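You operate a simulated robot arm through the tools that you are given. There is no shell and no other tool. Be economical: measure what you need, move in short steps, check, and stop when the job is done.

You run a simulated robot arm. Do the job below in one go: nothing can be reset, and whatever is moved stays where it is left.

JOB
Start the golf game: cartridge into the console, console on, input 1, television on.
Fine: leave the other cartridges and the plugs.

The check looks at the end state, three seconds after you hand in, the way a careful person would. Anything else that was tipped, shoved, dropped, spilled or broken makes it a failure.

ROBOT AND FRAMES
A 6-joint arm with a two-finger parallel gripper, fixed in place. Base frame: the origin is at the foot of the arm, x ahead of it, y to its left, z up. Units: mm, degrees, N and s.
With the tool pointing down near the work surface it reaches from about 100 to 540 mm from the base axis. Its first joint turns from -66.0 to 66.0 degrees. Payload 2.7 kg.
The tool frame sits at the grasp point between the pads (the TCP): z along the fingers, y along the line on which they close. The tips reach 23 mm beyond it. The gripper opens to 94 mm. The fingers are 38 mm wide and 10 mm thick; the gripper's body (54 by 96 mm) begins 39 mm behind the TCP.
Orientation is told as [roll, pitch, yaw] about the base's x, y, z axes, in that order, counted from this pose: with the fingers straight down and closing along the base's y, the tool's x points along the base's -x, its y along +y and its z along -z.

CONTROLS
- The arm moves only by the tool nudge_tool. Its argument "plan" is a list of rows, each a list of 7 numbers: the shift along the tool's x, y, z in mm, then the turn, a rotation vector about the tool's x, y, z in degrees, then the finger opening in mm, from 0 to 94. In form: [[tx, ty, tz, ax, ay, az, claw], ...]. A call has 1 to 8 rows; each row is the pose to reach, as a shift and turn from the pose commanded when the call began, along the tool's axes at that moment. Each row takes 0.2 s and may step no farther than 50 mm and 8.6 degrees from the row before; otherwise, or with a gripper value out of range, the whole call is refused. A pose out of reach is approached as far as the arm can. The call stops where the force on the tool passes 40 N (or 10 N more than at its start, if that is more) or the arm is blocked; 0.2 s more then pass. Each finger travels about 45 mm/s and halts on what it meets, pressing with about 43 N; the grip force reading is that of the motor and also rises with nothing between the fingers. The clock runs only during rows and for 0.2 s after the last one: add rows that repeat a pose to give the fingers time. The reply holds the time, the measured pose of the TCP, the force on the tool along the base axes, the opening and the grip force, in the units named above and with some noise, and new pictures: "views" is both (left out), scene, wrist or none.
- Cameras (640 x 400 px; columns grow to the right, rows downward): "scene" is fixed at [38.9, -422.6, 1384.9]; the picture's right is [0.98, -0.22, 0.00], its down [-0.16, -0.72, -0.67] and it looks along [0.15, 0.65, -0.74] (base axes); focal length 355 px, centre (320, 200). "wrist" rides on the gripper at [86, 16, -74] in the tool frame; the picture's right is [-0.18, 0.98, 0.00], its down [-0.58, -0.11, -0.81] and it looks along [-0.79, -0.15, 0.59] (tool axes); focal length 243 px, centre (320, 200). There is no depth. A picture from a camera that has moved, and an enlarged one, comes with that camera's place and axes in the base frame and with its lens.
- enlarge(camera, box): a new picture of the part [left, top, right, bottom] of that camera's present view, enlarged. No time passes.
- close_job(): hands the job in; it is judged then, once.

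Go step by step. Nothing tells you positions but the pictures and the camera data: compare them with the known pose of the tool, close in by small moves and look again before you grip or let go. The budget is 120 turns and 170 pictures, counting those below and the enlarged ones. Unless the task says otherwise, let go and move clear before handing in, and close with one line.

The tools are called after "Emit:" by a JSON object that holds its "api" and its "payload". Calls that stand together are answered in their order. nudge_tool: Moves the arm, as the interface text tells. Its arguments: {"type":"object","properties":{"plan":{"type":"array"},"views":{"type":"string","enum":["both","scene","wrist","none"]}},"required":["plan"]} The other tools are called the same way: enlarge (camera, box) takes an enlarged picture of a part of a camera's view; close_job () hands the job in.

At the start:

```text
time_s: 0.0
eef_pos: [380.3, -61.9, 1006.2]
orientation: [0.0, 0.0, 0.0]
ft_force: [-0.3, 0.6, 0.3]
opening: 94.2
finger_force: 0.1
```

scene: 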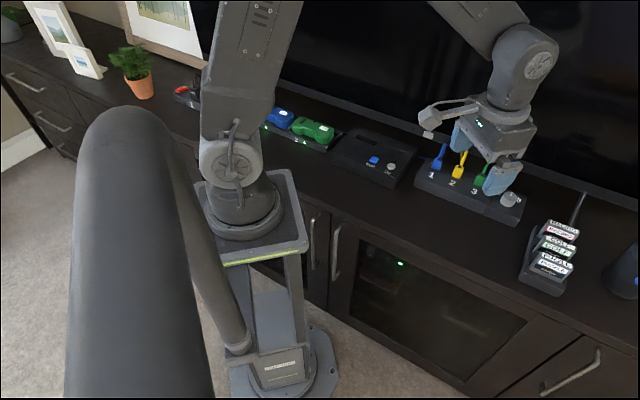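
wrist: 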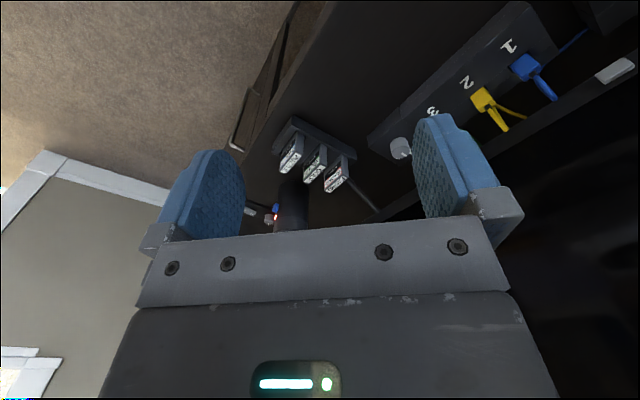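

I see a TV stand with a console, an input switch box with numbered inputs, a rack of cartridges and possibly a remote or TV at the back. I'll enlarge several parts before moving.

Emit:
{"api": "enlarge", "payload": {"camera": "scene", "box": [500, 180, 640, 300]}}

Emit:
{"api": "enlarge", "payload": {"camera": "scene", "box": [320, 110, 540, 240]}}

Emit:
{"api": "enlarge", "payload": {"camera": "scene", "box": [160, 70, 350, 180]}}

Emit:
{"api": "enlarge", "payload": {"camera": "wrist", "box": [240, 100, 420, 240]}}

```text
3.33 times, centred on (570, 240) of scene
camera zoom: at [38.9, -422.6, 1384.9], right [0.98, -0.22, 0.0], down [-0.16, -0.72, -0.67], along [0.15, 0.65, -0.74], focal length 1182 px, centre (-513, 67)
```

zoom: 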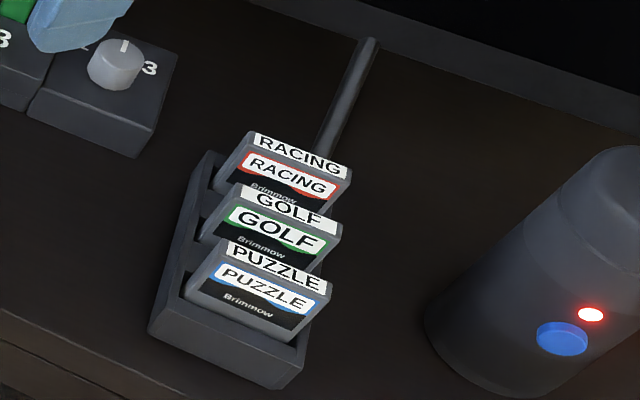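

```text
2.91 times, centred on (430, 175) of scene
camera zoom: at [38.9, -422.6, 1384.9], right [0.98, -0.22, 0.0], down [-0.16, -0.72, -0.67], along [0.15, 0.65, -0.74], focal length 1032 px, centre (0, 273)
```

zoom: 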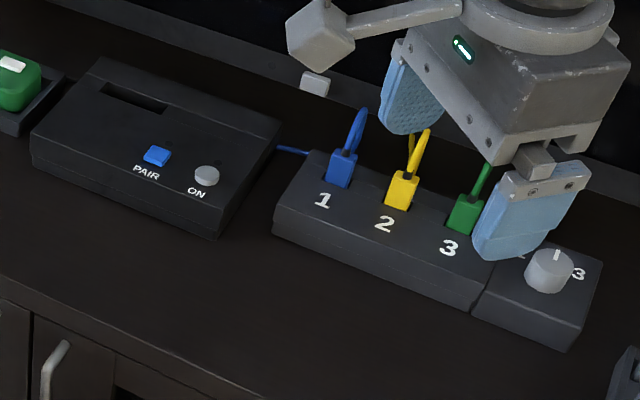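

```text
3.37 times, centred on (255, 125) of scene
camera zoom: at [38.9, -422.6, 1384.9], right [0.98, -0.22, 0.0], down [-0.16, -0.72, -0.67], along [0.15, 0.65, -0.74], focal length 1194 px, centre (539, 453)
```

zoom: 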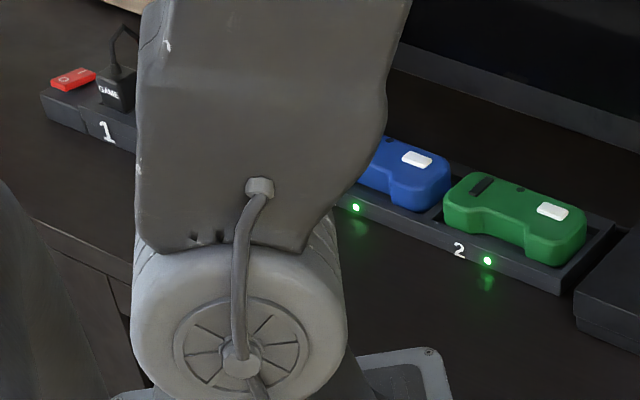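

```text
2.86 times, centred on (330, 170) of wrist
camera zoom: at [294.5, -45.6, 1081.1], right [0.18, 0.98, 0.0], down [0.58, -0.11, 0.81], along [0.79, -0.15, -0.59], focal length 693 px, centre (291, 286)
```

zoom: 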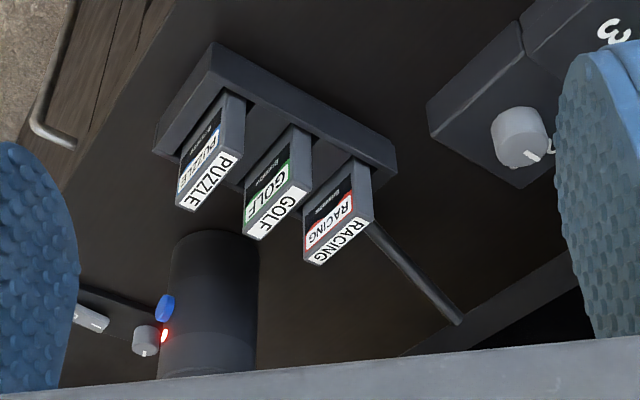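

The cartridges sit in a rack on the right, the knob (1/2/3) is on the switch box, and the console is in the middle. My first triangulation disagrees with the stated surface height, so I'll move a little and view from another place.

Emit:
{"api": "nudge_tool", "payload": {"plan": [[-40, 0, 0, 0, 0, 0, 94], [-80, 0, 30, 0, 0, 0, 94], [-80, 0, 80, 0, 0, 0, 94]]}}

```text
time_s: 0.8
eef_pos: [461.4, -61.0, 926.0]
orientation: [0.0, 0.0, 0.0]
ft_force: [0.5, -0.7, 0.2]
opening: 94.0
finger_force: 0.1
camera wrist: at [374.3, -45.0, 1000.2], right [0.18, 0.98, 0.0], down [0.58, -0.11, 0.81], along [0.79, -0.15, -0.59], focal length 243 px, centre (320, 200)
```

scene: 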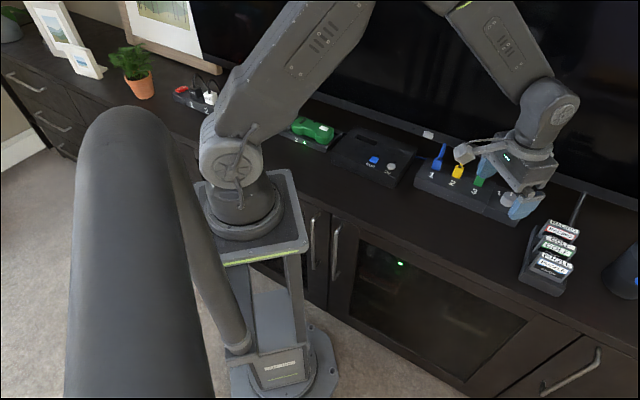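
wrist: 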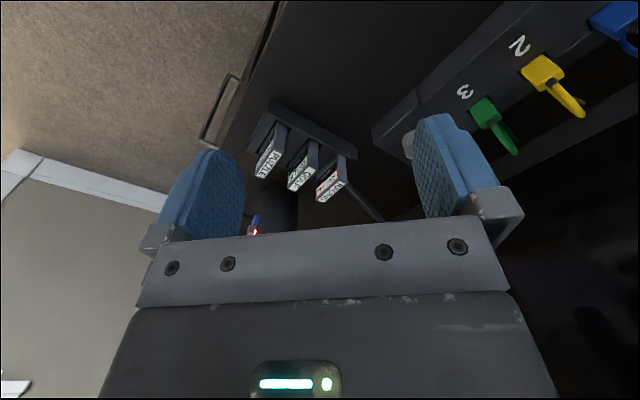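

Combining the scene and wrist views puts the GOLF cartridge's top near (621, -123, 777), so the stand's top is well above 490. I'll close in for a better look at the rack.

Emit:
{"api": "nudge_tool", "payload": {"plan": [[-35, -20, 0, 0, 0, 0, 94], [-70, -40, 10, 0, 0, 0, 94], [-99, -59, 26, 0, 0, 0, 94]]}}

Emit:
{"api": "enlarge", "payload": {"camera": "wrist", "box": [200, 40, 440, 190]}}

```text
time_s: 1.6
eef_pos: [561.0, -118.0, 900.8]
orientation: [0.0, 0.0, -0.1]
ft_force: [0.9, -0.7, -0.5]
opening: 93.9
finger_force: 0.0
camera wrist: at [474.6, -101.2, 975.0], right [0.18, 0.98, 0.0], down [0.58, -0.11, 0.81], along [0.79, -0.15, -0.59], focal length 243 px, centre (320, 200)
```

scene: 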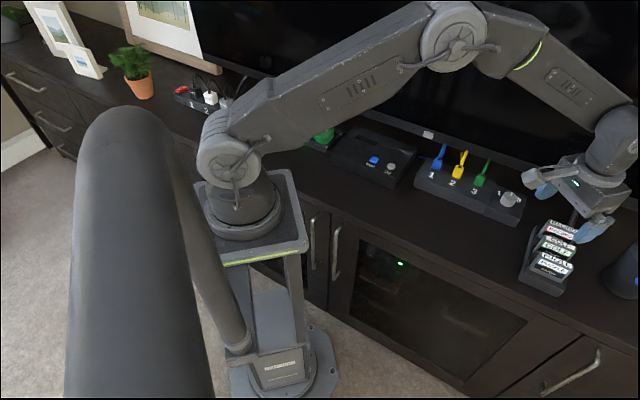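
wrist: 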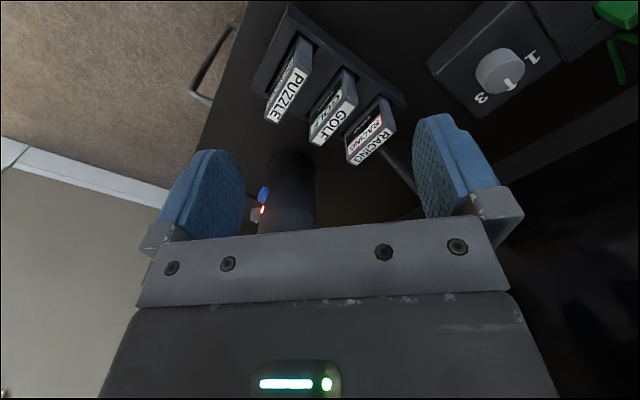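

```text
2.67 times, centred on (320, 115) of wrist
camera zoom: at [474.6, -101.2, 975.0], right [0.18, 0.98, 0.0], down [0.58, -0.11, 0.81], along [0.79, -0.15, -0.59], focal length 647 px, centre (320, 427)
```

zoom: 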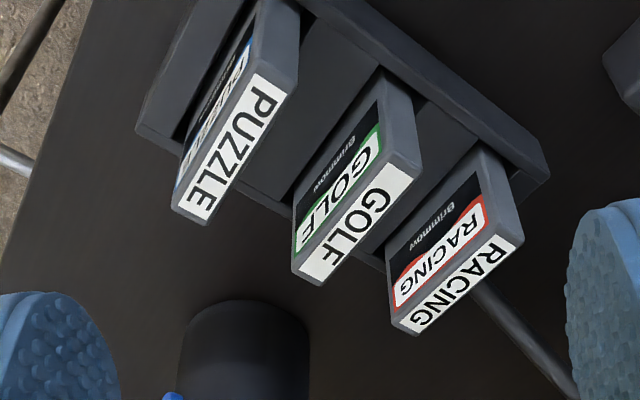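

The rack stands at about 45° and the GOLF top centre is near (626, -118, 768). The arm has cleared the left side, so I'll check the power strip, the console, the knob and the TV bezel.

Emit:
{"api": "enlarge", "payload": {"camera": "scene", "box": [160, 60, 280, 140]}}

Emit:
{"api": "enlarge", "payload": {"camera": "scene", "box": [320, 120, 440, 200]}}

Emit:
{"api": "enlarge", "payload": {"camera": "scene", "box": [410, 120, 540, 230]}}

Emit:
{"api": "enlarge", "payload": {"camera": "wrist", "box": [420, 0, 640, 140]}}

```text
5.00 times, centred on (220, 100) of scene
camera zoom: at [38.9, -422.6, 1384.9], right [0.98, -0.22, 0.0], down [-0.16, -0.72, -0.67], along [0.15, 0.65, -0.74], focal length 1773 px, centre (820, 700)
```

zoom: 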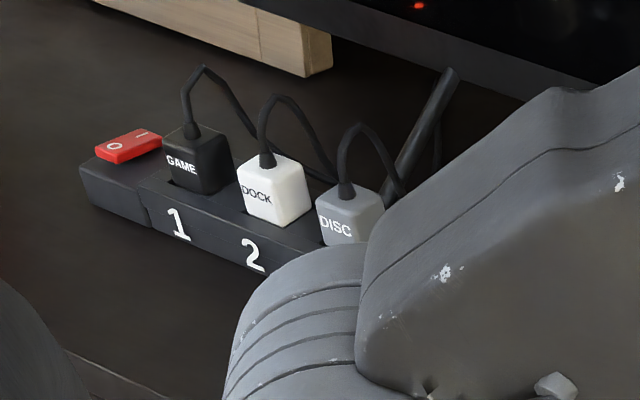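

```text
5.00 times, centred on (380, 160) of scene
camera zoom: at [38.9, -422.6, 1384.9], right [0.98, -0.22, 0.0], down [-0.16, -0.72, -0.67], along [0.15, 0.65, -0.74], focal length 1773 px, centre (20, 400)
```

zoom: 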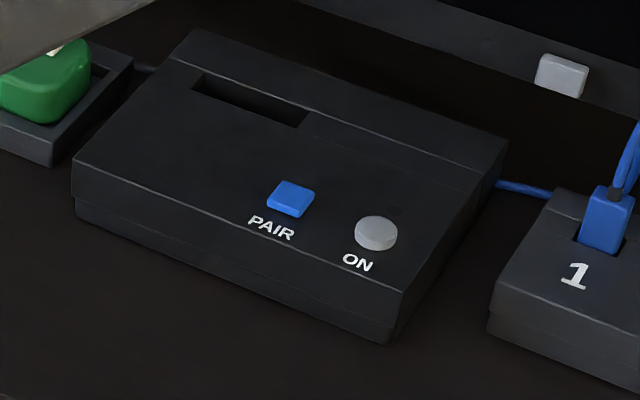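

```text
3.64 times, centred on (475, 175) of scene
camera zoom: at [38.9, -422.6, 1384.9], right [0.98, -0.22, 0.0], down [-0.16, -0.72, -0.67], along [0.15, 0.65, -0.74], focal length 1289 px, centre (-244, 291)
```

zoom: 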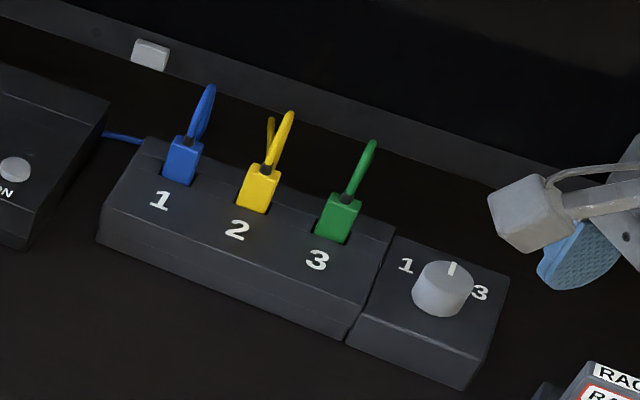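

```text
2.86 times, centred on (530, 70) of wrist
camera zoom: at [474.6, -101.2, 975.0], right [0.18, 0.98, 0.0], down [0.58, -0.11, 0.81], along [0.79, -0.15, -0.59], focal length 693 px, centre (-280, 571)
```

zoom: 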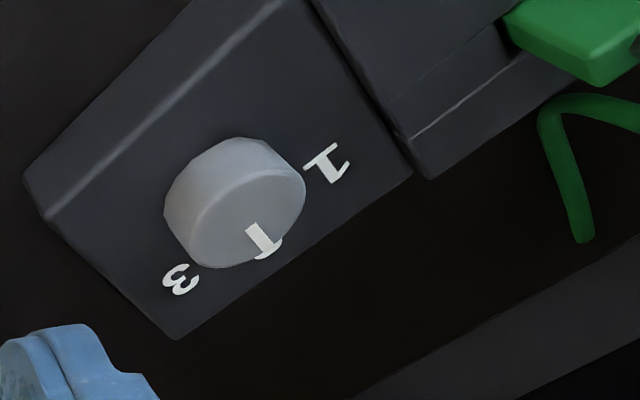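

The dock LEDs are lit, so the strip is live. The knob points at 2, and there is a small white button on the TV bezel. I'll turn the gripper 45° so it closes along the cartridge's width and look again from above.

Emit:
{"api": "nudge_tool", "payload": {"plan": [[-10, 0, 0, 0, 0, -7.5, 94], [-20, 0, 0, 0, 0, -15, 94], [-30, 0, 0, 0, 0, -22.5, 94], [-40, 0, 0, 0, 0, -30, 94], [-50, 0, 0, 0, 0, -37.5, 94], [-60, 0, 0, 0, 0, -45, 94]]}}

Emit:
{"api": "enlarge", "payload": {"camera": "wrist", "box": [200, 40, 440, 190]}}

```text
time_s: 3.0
eef_pos: [620.5, -120.3, 900.2]
orientation: [0.0, -0.1, 45.1]
ft_force: [-0.5, 0.1, -0.3]
opening: 94.2
finger_force: 0.1
camera wrist: at [548.4, -170.0, 974.7], right [-0.57, 0.82, 0.0], down [0.49, 0.34, 0.81], along [0.66, 0.46, -0.59], focal length 243 px, centre (320, 200)
```

scene: 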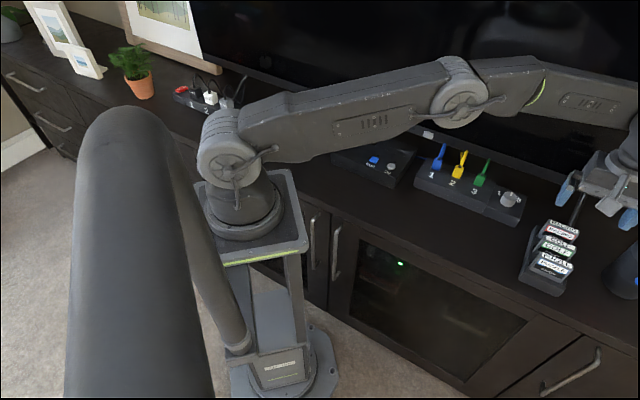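
wrist: 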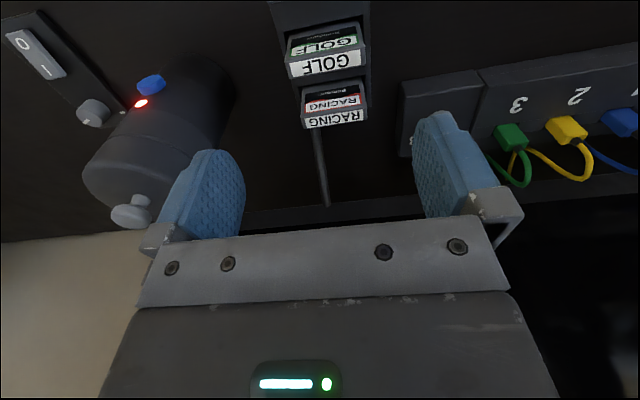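

```text
2.67 times, centred on (320, 115) of wrist
camera zoom: at [548.4, -170.0, 974.7], right [-0.57, 0.82, 0.0], down [0.49, 0.34, 0.81], along [0.66, 0.46, -0.59], focal length 647 px, centre (320, 427)
```

zoom: 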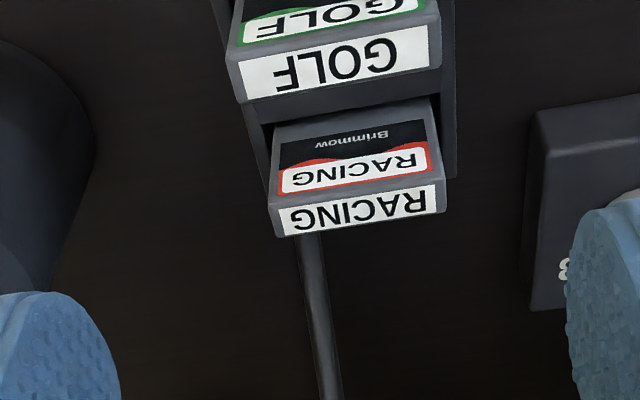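

The cartridge axis is at 45°, matching the gripper, with its centre near (619, -115, 777). I'll descend partway and check the alignment.

Emit:
{"api": "nudge_tool", "payload": {"plan": [[-2.7, 4.8, 30, 0, 0, 0, 94], [-2.7, 4.8, 70, 0, 0, 0, 94], [-2.7, 4.8, 70, 0, 0, 0, 94]]}}

Emit:
{"api": "enlarge", "payload": {"camera": "scene", "box": [500, 140, 640, 300]}}

```text
time_s: 3.8
eef_pos: [619.8, -116.7, 828.4]
orientation: [0.0, 0.0, 44.9]
ft_force: [0.8, 0.8, -0.8]
opening: 94.3
finger_force: 0.0
camera wrist: at [547.2, -166.4, 903.8], right [-0.57, 0.82, 0.0], down [0.49, 0.33, 0.81], along [0.67, 0.46, -0.59], focal length 243 px, centre (320, 200)
```

scene: 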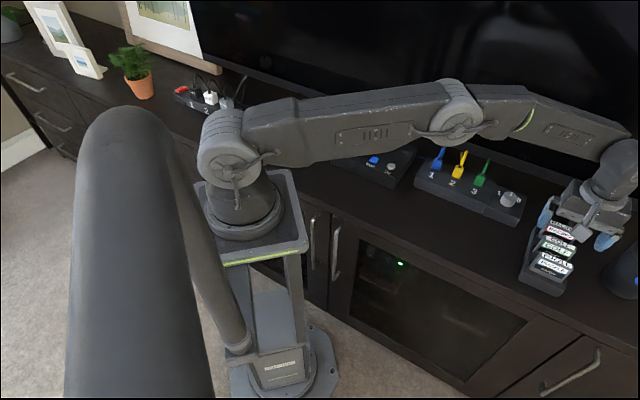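
wrist: 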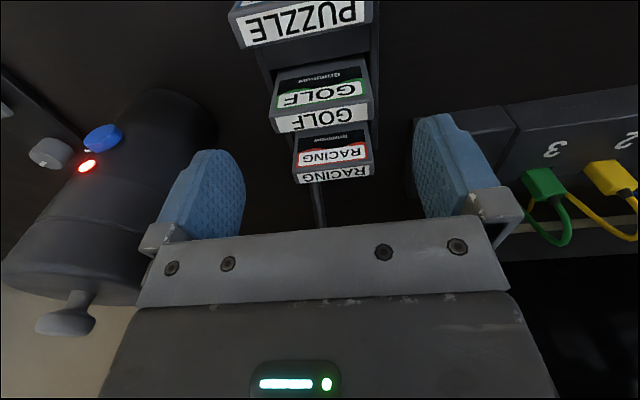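

```text
2.50 times, centred on (570, 220) of scene
camera zoom: at [38.9, -422.6, 1384.9], right [0.98, -0.22, 0.0], down [-0.16, -0.72, -0.67], along [0.15, 0.65, -0.74], focal length 886 px, centre (-305, 150)
```

zoom: 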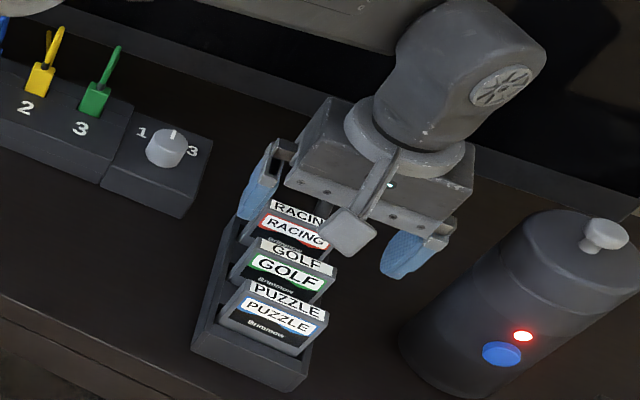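

GOLF is centred at (618, -114) with its top at z≈777, and the gripper straddles it. I'll descend so the fingertips sit about 29 mm below the top.

Emit:
{"api": "nudge_tool", "payload": {"plan": [[-0.6, 2, 20, 0, 0, 0, 94], [-0.6, 2, 40, 0, 0, 0, 94], [-0.6, 2, 57, 0, 0, 0, 94], [-0.6, 2, 57, 0, 0, 0, 94]]}}

Emit:
{"api": "enlarge", "payload": {"camera": "scene", "box": [500, 140, 640, 300]}}

```text
time_s: 4.8
eef_pos: [618.1, -113.6, 774.0]
orientation: [-0.1, 0.0, 45.0]
ft_force: [0.3, 0.8, 0.3]
opening: 94.1
finger_force: 0.1
camera wrist: at [544.8, -164.2, 848.0], right [-0.56, 0.83, 0.0], down [0.49, 0.33, 0.81], along [0.67, 0.46, -0.59], focal length 243 px, centre (320, 200)
```

scene: 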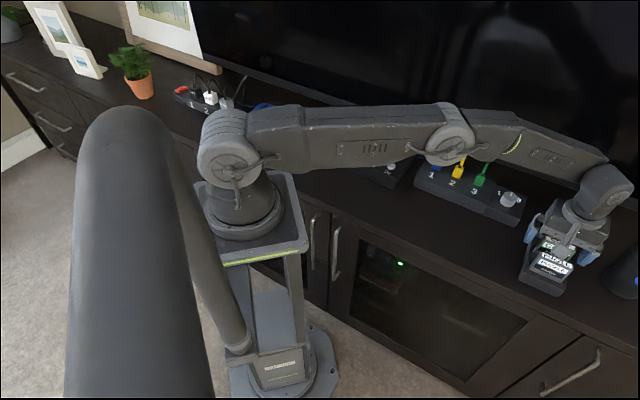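
wrist: 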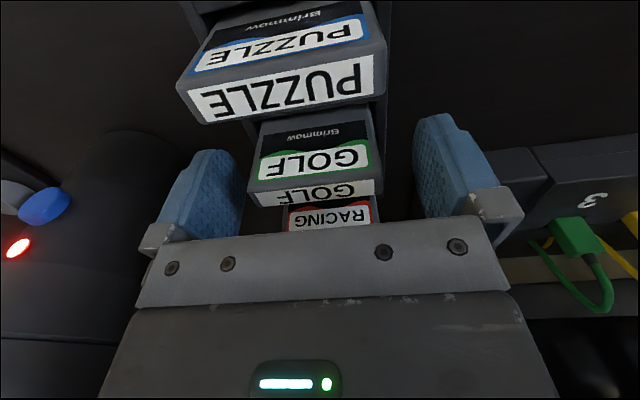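

```text
2.50 times, centred on (570, 220) of scene
camera zoom: at [38.9, -422.6, 1384.9], right [0.98, -0.22, 0.0], down [-0.16, -0.72, -0.67], along [0.15, 0.65, -0.74], focal length 886 px, centre (-305, 150)
```

zoom: 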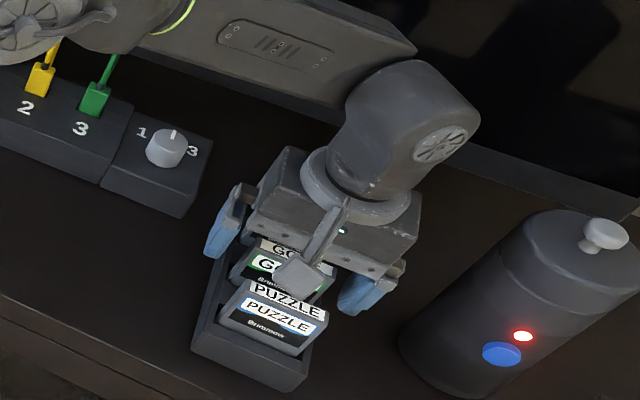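

The pads straddle the cartridge with an offset of about 3 mm. I'll centre and close.

Emit:
{"api": "nudge_tool", "payload": {"plan": [[-3, -3, 2, 0, 0, 0, 94], [-3, -3, 2, 0, 0, 0, 80], [-3, -3, 2, 0, 0, 0, 66], [-3, -3, 2, 0, 0, 0, 52], [-3, -3, 2, 0, 0, 0, 50], [-3, -3, 2, 0, 0, 0, 50]]}}

Emit:
{"api": "enlarge", "payload": {"camera": "scene", "box": [500, 140, 640, 300]}}

```text
time_s: 6.2
eef_pos: [621.9, -115.7, 773.0]
orientation: [0.0, -0.1, 45.0]
ft_force: [0.5, 0.9, 0.9]
opening: 61.1
finger_force: 42.9
camera wrist: at [549.3, -164.2, 846.3], right [-0.56, 0.83, 0.0], down [0.49, 0.33, 0.81], along [0.67, 0.46, -0.59], focal length 243 px, centre (320, 200)
```

scene: 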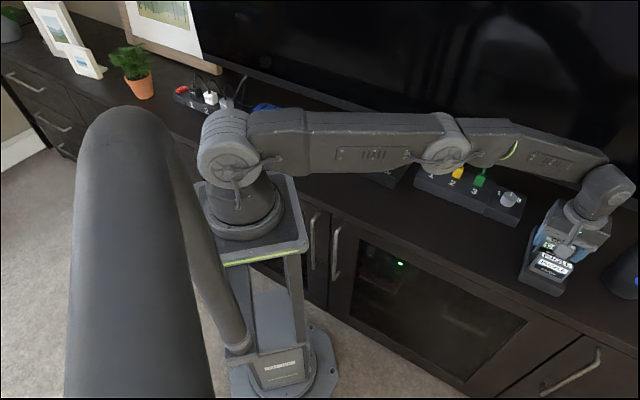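
wrist: 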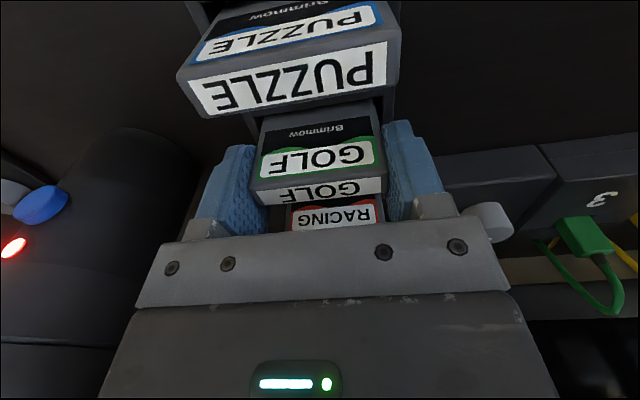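

```text
2.50 times, centred on (570, 220) of scene
camera zoom: at [38.9, -422.6, 1384.9], right [0.98, -0.22, 0.0], down [-0.16, -0.72, -0.67], along [0.15, 0.65, -0.74], focal length 886 px, centre (-305, 150)
```

zoom: 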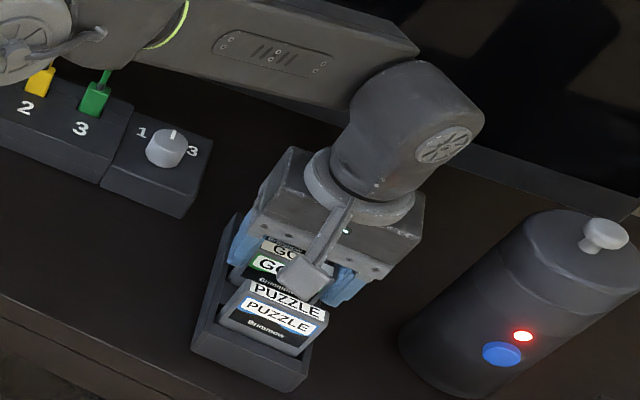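

The grip holds at 61 mm, the cartridge's width. I'll lift straight up.

Emit:
{"api": "nudge_tool", "payload": {"plan": [[0, 0, -8, 0, 0, 0, 50], [0, 0, -20, 0, 0, 0, 50], [0, 0, -40, 0, 0, 0, 50], [0, 0, -70, 0, 0, 0, 50], [0, 0, -110, 0, 0, 0, 50], [0, 0, -150, 0, 0, 0, 50]]}}

Emit:
{"api": "enlarge", "payload": {"camera": "scene", "box": [500, 120, 640, 300]}}

```text
time_s: 7.6
eef_pos: [623.1, -114.8, 921.9]
orientation: [0.0, 0.0, 44.9]
ft_force: [1.2, 0.3, -0.3]
opening: 61.1
finger_force: 42.8
camera wrist: at [549.8, -165.6, 996.2], right [-0.56, 0.83, 0.0], down [0.49, 0.33, 0.81], along [0.67, 0.46, -0.59], focal length 243 px, centre (320, 200)
```

scene: 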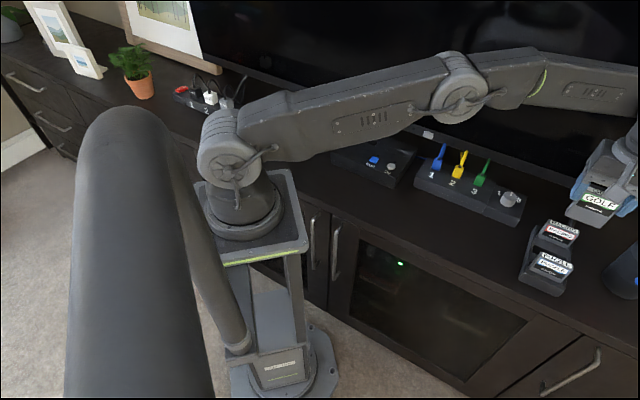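
wrist: 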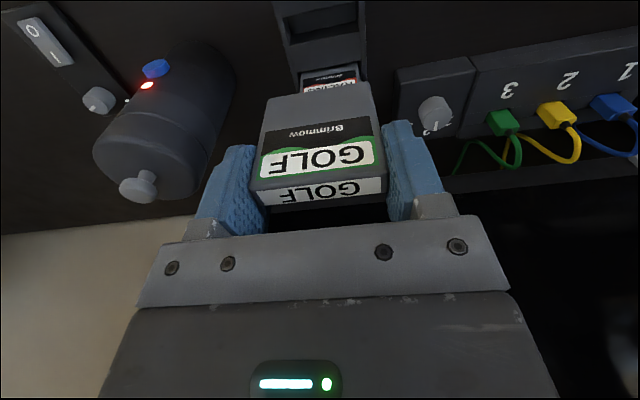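

```text
2.22 times, centred on (570, 210) of scene
camera zoom: at [38.9, -422.6, 1384.9], right [0.98, -0.22, 0.0], down [-0.16, -0.72, -0.67], along [0.15, 0.65, -0.74], focal length 788 px, centre (-236, 178)
```

zoom: 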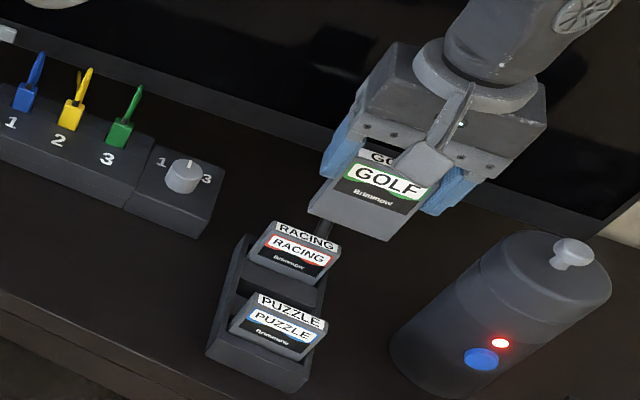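

The cartridge is lifted cleanly: about 76 mm tall with its bottom about 72 mm below the TCP. I'll carry it high toward the console, whose slot is near (355, 348).

Emit:
{"api": "nudge_tool", "payload": {"plan": [[-11, 42, 0, 0, 0, 0, 50], [-22, 84, 0, 0, 0, 0, 50], [-33, 126, 0, 0, 0, 0, 50], [-45, 168, 0, 0, 0, 0, 50], [-56, 210, 0, 0, 0, 0, 50], [-67, 252, 0, 0, 0, 0, 50], [-78, 294, 0, 0, 0, 0, 50], [-90, 336, 0, 0, 0, 0, 50]]}}

```text
time_s: 9.4
eef_pos: [448.7, 186.9, 920.7]
orientation: [0.0, -0.1, 45.0]
ft_force: [-0.4, -0.1, 0.1]
opening: 60.9
finger_force: 42.9
camera wrist: at [375.9, 137.6, 995.5], right [-0.56, 0.83, 0.0], down [0.49, 0.33, 0.81], along [0.67, 0.46, -0.59], focal length 243 px, centre (320, 200)
```

scene: 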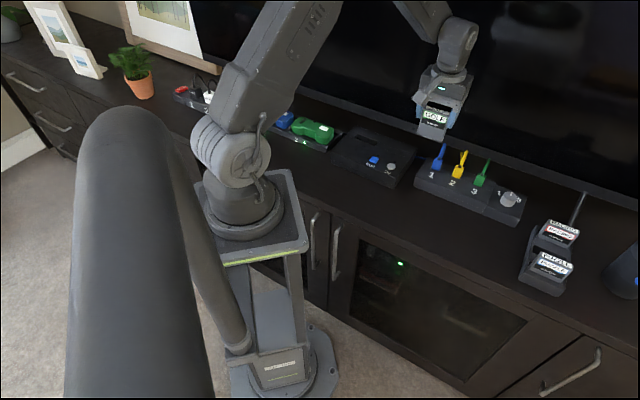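
wrist: 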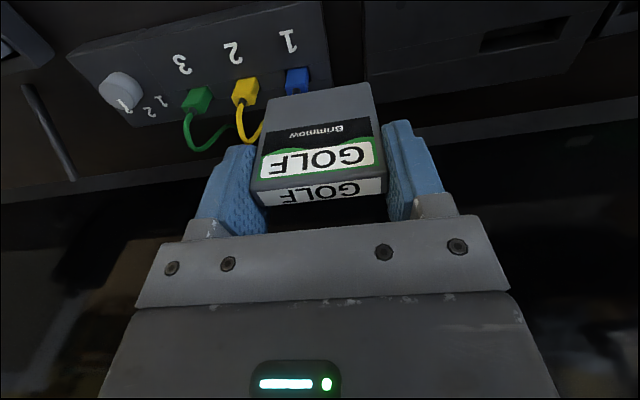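

The slot shows at the upper right, at about (348, 348). I'll continue to just above it.

Emit:
{"api": "nudge_tool", "payload": {"plan": [[-10, 42, 0, 0, 0, 0, 50], [-20, 84, 0, 0, 0, 0, 50], [-30, 126, 0, 0, 0, 0, 50], [-43, 172, 0, 0, 0, 0, 50], [-43, 172, 0, 0, 0, 0, 50]]}}

Emit:
{"api": "enlarge", "payload": {"camera": "wrist", "box": [220, 0, 460, 150]}}

Emit:
{"api": "enlarge", "payload": {"camera": "scene", "box": [300, 60, 440, 200]}}

```text
time_s: 10.6
eef_pos: [355.1, 340.3, 920.2]
orientation: [0.1, -0.1, 45.0]
ft_force: [0.4, 0.7, -1.1]
opening: 61.1
finger_force: 42.6
camera wrist: at [282.9, 289.6, 994.7], right [-0.56, 0.83, 0.0], down [0.49, 0.33, 0.81], along [0.67, 0.46, -0.59], focal length 243 px, centre (320, 200)
```

scene: 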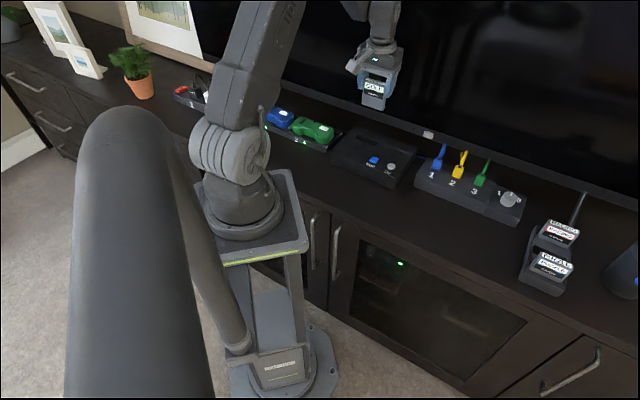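
wrist: 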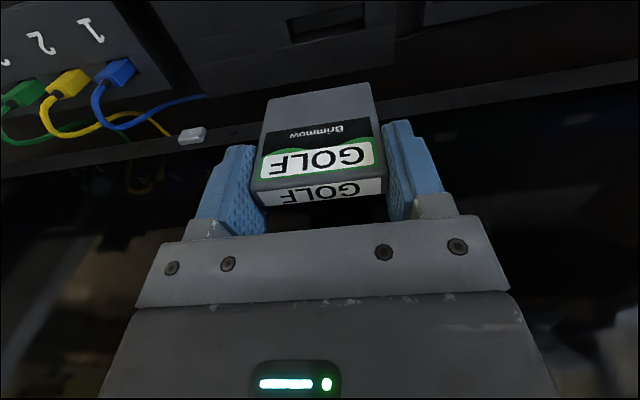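

```text
2.67 times, centred on (340, 75) of wrist
camera zoom: at [282.9, 289.6, 994.7], right [-0.56, 0.83, 0.0], down [0.49, 0.33, 0.81], along [0.67, 0.46, -0.59], focal length 647 px, centre (267, 533)
```

zoom: 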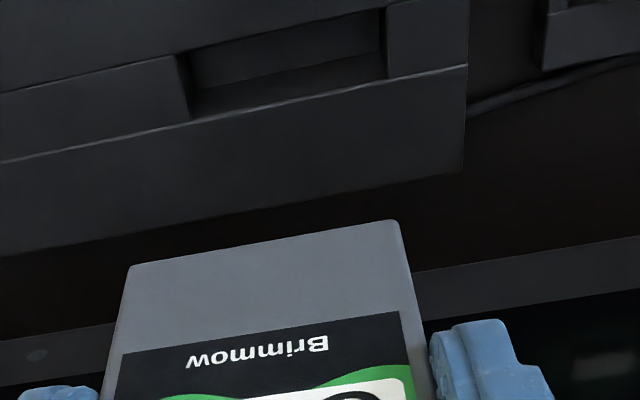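

```text
2.86 times, centred on (370, 130) of scene
camera zoom: at [38.9, -422.6, 1384.9], right [0.98, -0.22, 0.0], down [-0.16, -0.72, -0.67], along [0.15, 0.65, -0.74], focal length 1013 px, centre (177, 400)
```

zoom: 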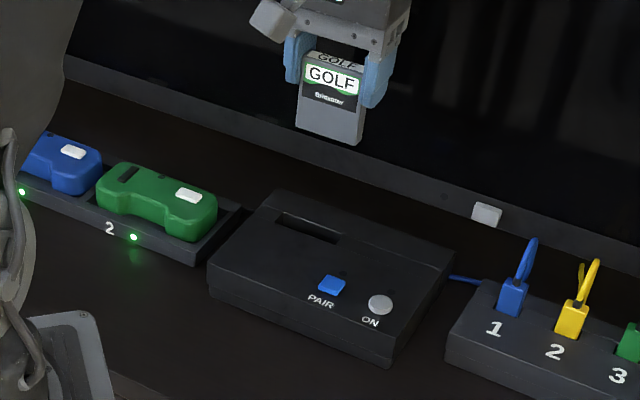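

I'll look at the slot's structure more closely before committing.

Emit:
{"api": "enlarge", "payload": {"camera": "scene", "box": [330, 120, 420, 180]}}

Emit:
{"api": "enlarge", "payload": {"camera": "wrist", "box": [260, 0, 400, 80]}}

```text
6.67 times, centred on (375, 150) of scene
camera zoom: at [38.9, -422.6, 1384.9], right [0.98, -0.22, 0.0], down [-0.16, -0.72, -0.67], along [0.15, 0.65, -0.74], focal length 2364 px, centre (-47, 533)
```

zoom: 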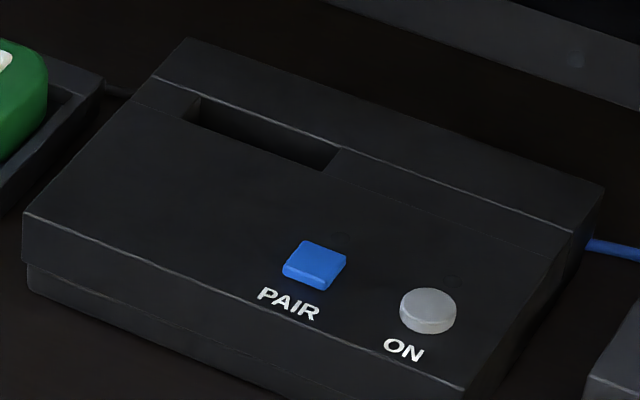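

```text
4.57 times, centred on (330, 40) of wrist
camera zoom: at [282.9, 289.6, 994.7], right [-0.56, 0.83, 0.0], down [0.49, 0.33, 0.81], along [0.67, 0.46, -0.59], focal length 1109 px, centre (274, 931)
```

zoom: 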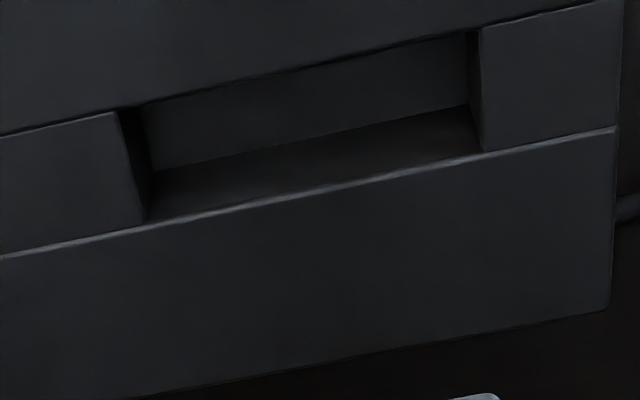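

The slot is a 70 × 20 mm opening at 45°, centred near (349, 343) with its rim at z≈737. The cartridge (61 × 13 mm) fits with about 4 mm to spare on each side. I'll centre over it and descend to just above the rim.

Emit:
{"api": "nudge_tool", "payload": {"plan": [[3.3, 6.2, 0, 0, 0, 0, 50], [3.3, 6.2, 40, 0, 0, 0, 50], [3.3, 6.2, 80, 0, 0, 0, 50], [3.3, 6.2, 88, 0, 0, 0, 50], [3.3, 6.2, 88, 0, 0, 0, 50]]}}

Emit:
{"api": "enlarge", "payload": {"camera": "wrist", "box": [220, 30, 420, 155]}}

Emit:
{"api": "enlarge", "payload": {"camera": "scene", "box": [310, 80, 430, 190]}}

```text
time_s: 11.8
eef_pos: [349.8, 341.1, 832.5]
orientation: [0.0, 0.0, 45.0]
ft_force: [-0.2, -1.0, -0.2]
opening: 60.8
finger_force: 43.3
camera wrist: at [276.2, 291.7, 907.2], right [-0.56, 0.83, 0.0], down [0.49, 0.33, 0.81], along [0.67, 0.46, -0.59], focal length 243 px, centre (320, 200)
```

scene: 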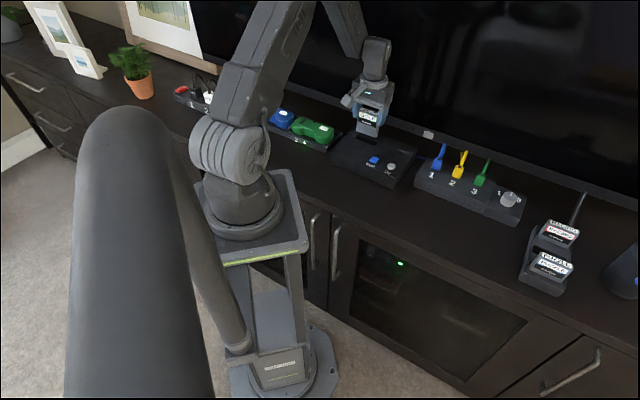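
wrist: 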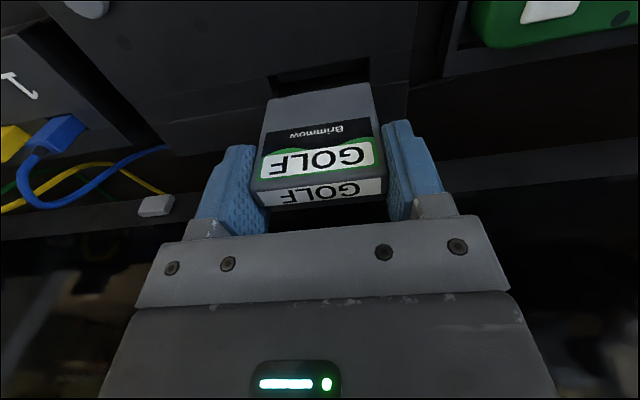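

```text
3.20 times, centred on (320, 92) of wrist
camera zoom: at [276.2, 291.7, 907.2], right [-0.56, 0.83, 0.0], down [0.49, 0.33, 0.81], along [0.67, 0.46, -0.59], focal length 776 px, centre (320, 544)
```

zoom: 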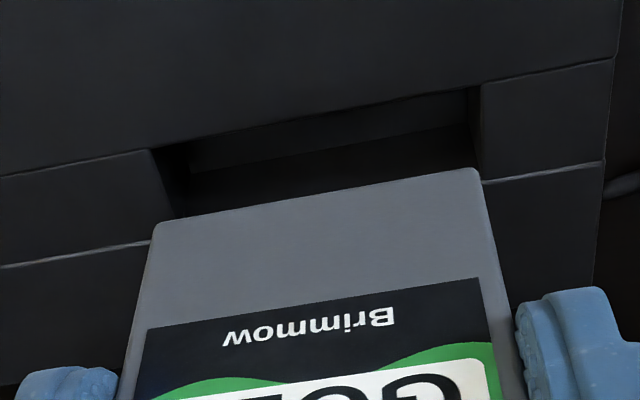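

```text
3.64 times, centred on (370, 135) of scene
camera zoom: at [38.9, -422.6, 1384.9], right [0.98, -0.22, 0.0], down [-0.16, -0.72, -0.67], along [0.15, 0.65, -0.74], focal length 1289 px, centre (138, 436)
```

zoom: 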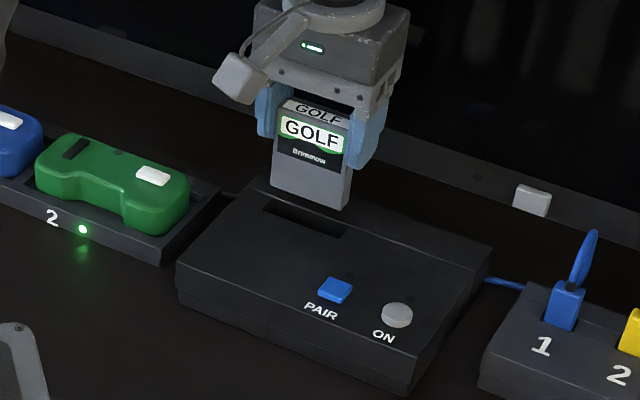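

The slot corners match my estimate from the last view. I'll measure the cartridge in the grip more precisely before inserting.

Emit:
{"api": "enlarge", "payload": {"camera": "wrist", "box": [230, 75, 410, 215]}}

```text
2.86 times, centred on (320, 145) of wrist
camera zoom: at [276.2, 291.7, 907.2], right [-0.56, 0.83, 0.0], down [0.49, 0.33, 0.81], along [0.67, 0.46, -0.59], focal length 693 px, centre (320, 357)
```

zoom: 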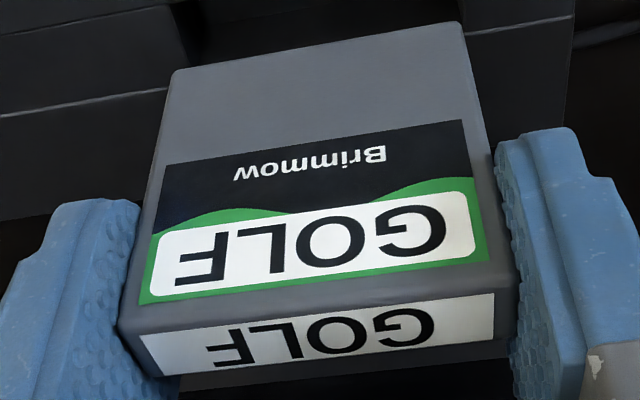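

The cartridge hangs with its bottom 64 mm below the TCP, and the slot floor is at about z 712. I'll shift 3 mm toward the TV and 1.5 mm left, then go in to just above the floor.

Emit:
{"api": "nudge_tool", "payload": {"plan": [[-3, 1.5, 0, 0, 0, 0, 50], [-3, 1.5, 15, 0, 0, 0, 50], [-3, 1.5, 26, 0, 0, 0, 50], [-3, 1.5, 31, 0, 0, 0, 50], [-3, 1.5, 36, 0, 0, 0, 50], [-3, 1.5, 41, 0, 0, 0, 50], [-3, 1.5, 46, 0, 0, 0, 50]]}}

Emit:
{"api": "enlarge", "payload": {"camera": "wrist", "box": [220, 30, 420, 155]}}

Emit:
{"api": "enlarge", "payload": {"camera": "scene", "box": [310, 80, 430, 190]}}

```text
time_s: 12.9
eef_pos: [352.7, 346.3, 806.3]
orientation: [-0.1, -0.6, 45.1]
ft_force: [-1.0, -0.4, 5.3]
opening: 60.8
finger_force: 42.4
stopped in row 5: the force on the tool passed its limit (the readings are from after the stop); the commanded pose is now the measured one
camera wrist: at [280.8, 296.4, 879.7], right [-0.57, 0.82, 0.0], down [0.48, 0.33, 0.81], along [0.67, 0.46, -0.58], focal length 243 px, centre (320, 200)
```

scene: 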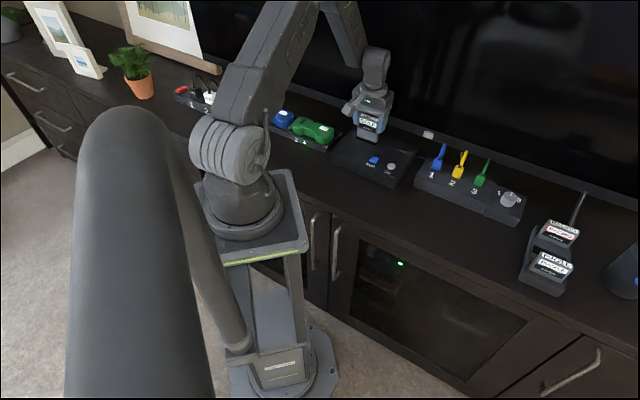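
wrist: 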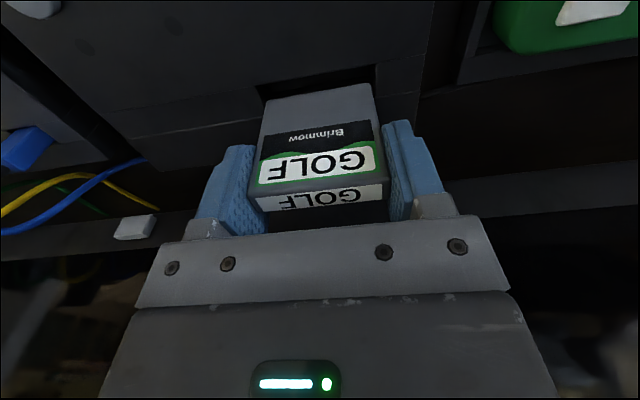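

```text
3.20 times, centred on (320, 92) of wrist
camera zoom: at [280.8, 296.4, 879.7], right [-0.57, 0.82, 0.0], down [0.48, 0.33, 0.81], along [0.67, 0.46, -0.58], focal length 776 px, centre (320, 544)
```

zoom: 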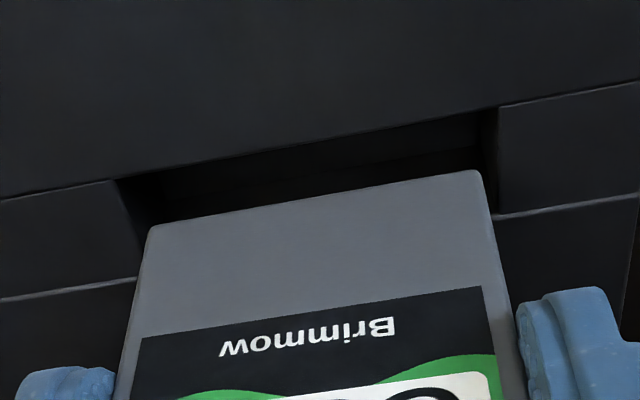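

```text
3.64 times, centred on (370, 135) of scene
camera zoom: at [38.8, -422.7, 1384.8], right [0.98, -0.22, 0.0], down [-0.16, -0.72, -0.67], along [0.15, 0.65, -0.74], focal length 1289 px, centre (138, 436)
```

zoom: 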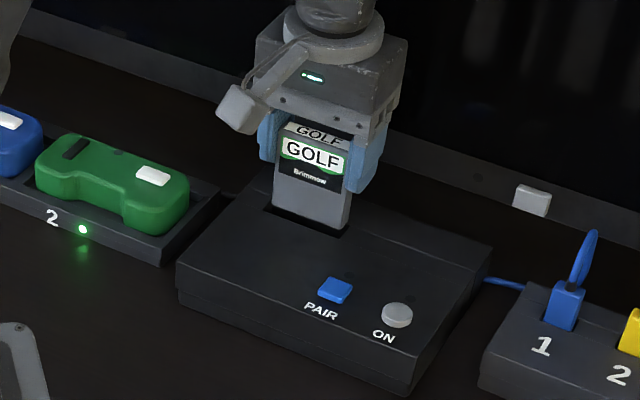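

The cartridge's rear edge caught the slot's back rim: the front gap is about 7 mm and the back overlaps by about 1 mm. I'll back up slightly, shift 3.5 mm to the front, undo the 0.6° tilt and look.

Emit:
{"api": "nudge_tool", "payload": {"plan": [[0, 0, -6, 0, 0, 0, 50], [3.5, 0, -6, 0, 0.6, 0, 50], [3.5, 0, -2, 0, 0.6, 0, 50], [3.5, 0, -2, 0, 0.6, 0, 50]], "views": "wrist"}}

Emit:
{"api": "enlarge", "payload": {"camera": "wrist", "box": [220, 30, 420, 155]}}

```text
time_s: 13.9
eef_pos: [352.1, 343.2, 808.0]
orientation: [-0.1, 0.0, 45.1]
ft_force: [0.0, 1.0, -0.5]
opening: 61.0
finger_force: 42.4
camera wrist: at [278.8, 293.6, 882.1], right [-0.57, 0.82, 0.0], down [0.49, 0.34, 0.81], along [0.66, 0.46, -0.59], focal length 243 px, centre (320, 200)
```

wrist: 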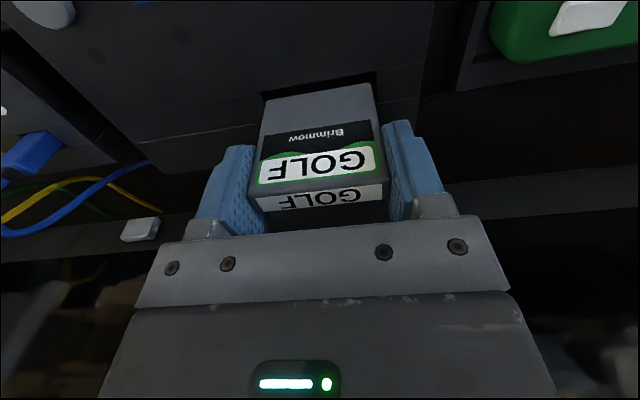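

```text
3.20 times, centred on (320, 92) of wrist
camera zoom: at [278.8, 293.6, 882.1], right [-0.57, 0.82, 0.0], down [0.49, 0.34, 0.81], along [0.66, 0.46, -0.59], focal length 776 px, centre (320, 544)
```

zoom: 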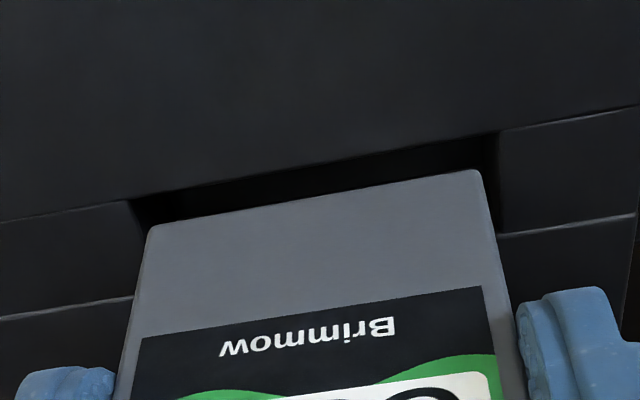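

The cartridge is now centred in the slot with about 3 mm on each side. I'll descend gently.

Emit:
{"api": "nudge_tool", "payload": {"plan": [[0, 0, 4, 0, 0, 0, 50], [0, 0, 8, 0, 0, 0, 50], [0, 0, 12, 0, 0, 0, 50], [0, 0, 16, 0, 0, 0, 50], [0, 0, 20, 0, 0, 0, 50], [0, 0, 24, 0, 0, 0, 50], [0, 0, 27, 0, 0, 0, 50]], "views": "both"}}

Emit:
{"api": "enlarge", "payload": {"camera": "wrist", "box": [220, 30, 420, 155]}}

```text
time_s: 15.5
eef_pos: [351.0, 343.5, 780.6]
orientation: [0.0, 0.0, 45.2]
ft_force: [-0.5, -0.7, 0.1]
opening: 60.9
finger_force: 43.2
camera wrist: at [278.3, 294.4, 855.1], right [-0.57, 0.82, 0.0], down [0.49, 0.33, 0.81], along [0.66, 0.46, -0.59], focal length 243 px, centre (320, 200)
```

scene: 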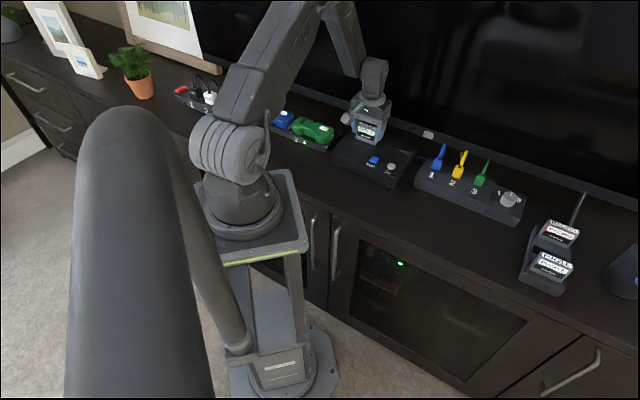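
wrist: 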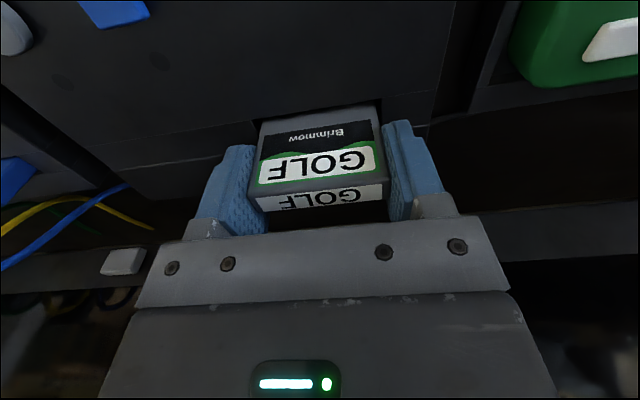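

```text
3.20 times, centred on (320, 92) of wrist
camera zoom: at [278.3, 294.4, 855.1], right [-0.57, 0.82, 0.0], down [0.49, 0.33, 0.81], along [0.66, 0.46, -0.59], focal length 776 px, centre (320, 544)
```

zoom: 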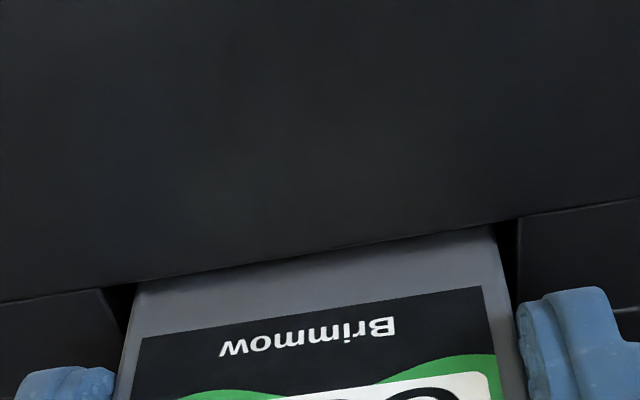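

It is inside with no contact force yet. I'll continue in 2 mm steps to the floor.

Emit:
{"api": "nudge_tool", "payload": {"plan": [[0, 0, 2, 0, 0, 0, 50], [0, 0, 4, 0, 0, 0, 50], [0, 0, 6, 0, 0, 0, 50], [0, 0, 8, 0, 0, 0, 50], [0, 0, 10, 0, 0, 0, 50]], "views": "wrist"}}

```text
time_s: 16.2
eef_pos: [350.6, 343.7, 780.3]
orientation: [0.0, 0.0, 45.1]
ft_force: [-6.1, -4.2, 9.6]
opening: 60.9
finger_force: 43.1
stopped in row 3: the force on the tool passed its limit (the readings are from after the stop); the commanded pose is now the measured one
camera wrist: at [278.4, 294.7, 854.6], right [-0.57, 0.82, 0.0], down [0.49, 0.34, 0.81], along [0.66, 0.46, -0.59], focal length 243 px, centre (320, 200)
```

wrist: 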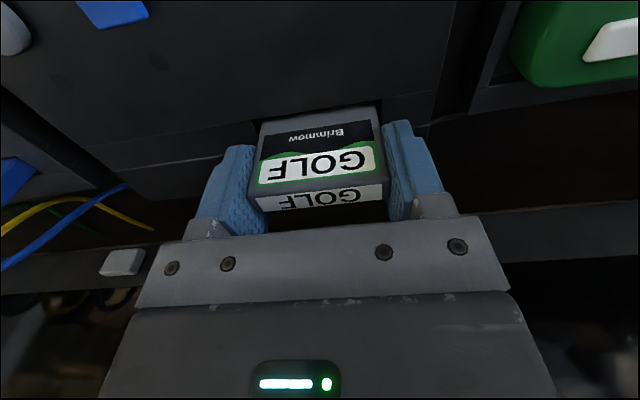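

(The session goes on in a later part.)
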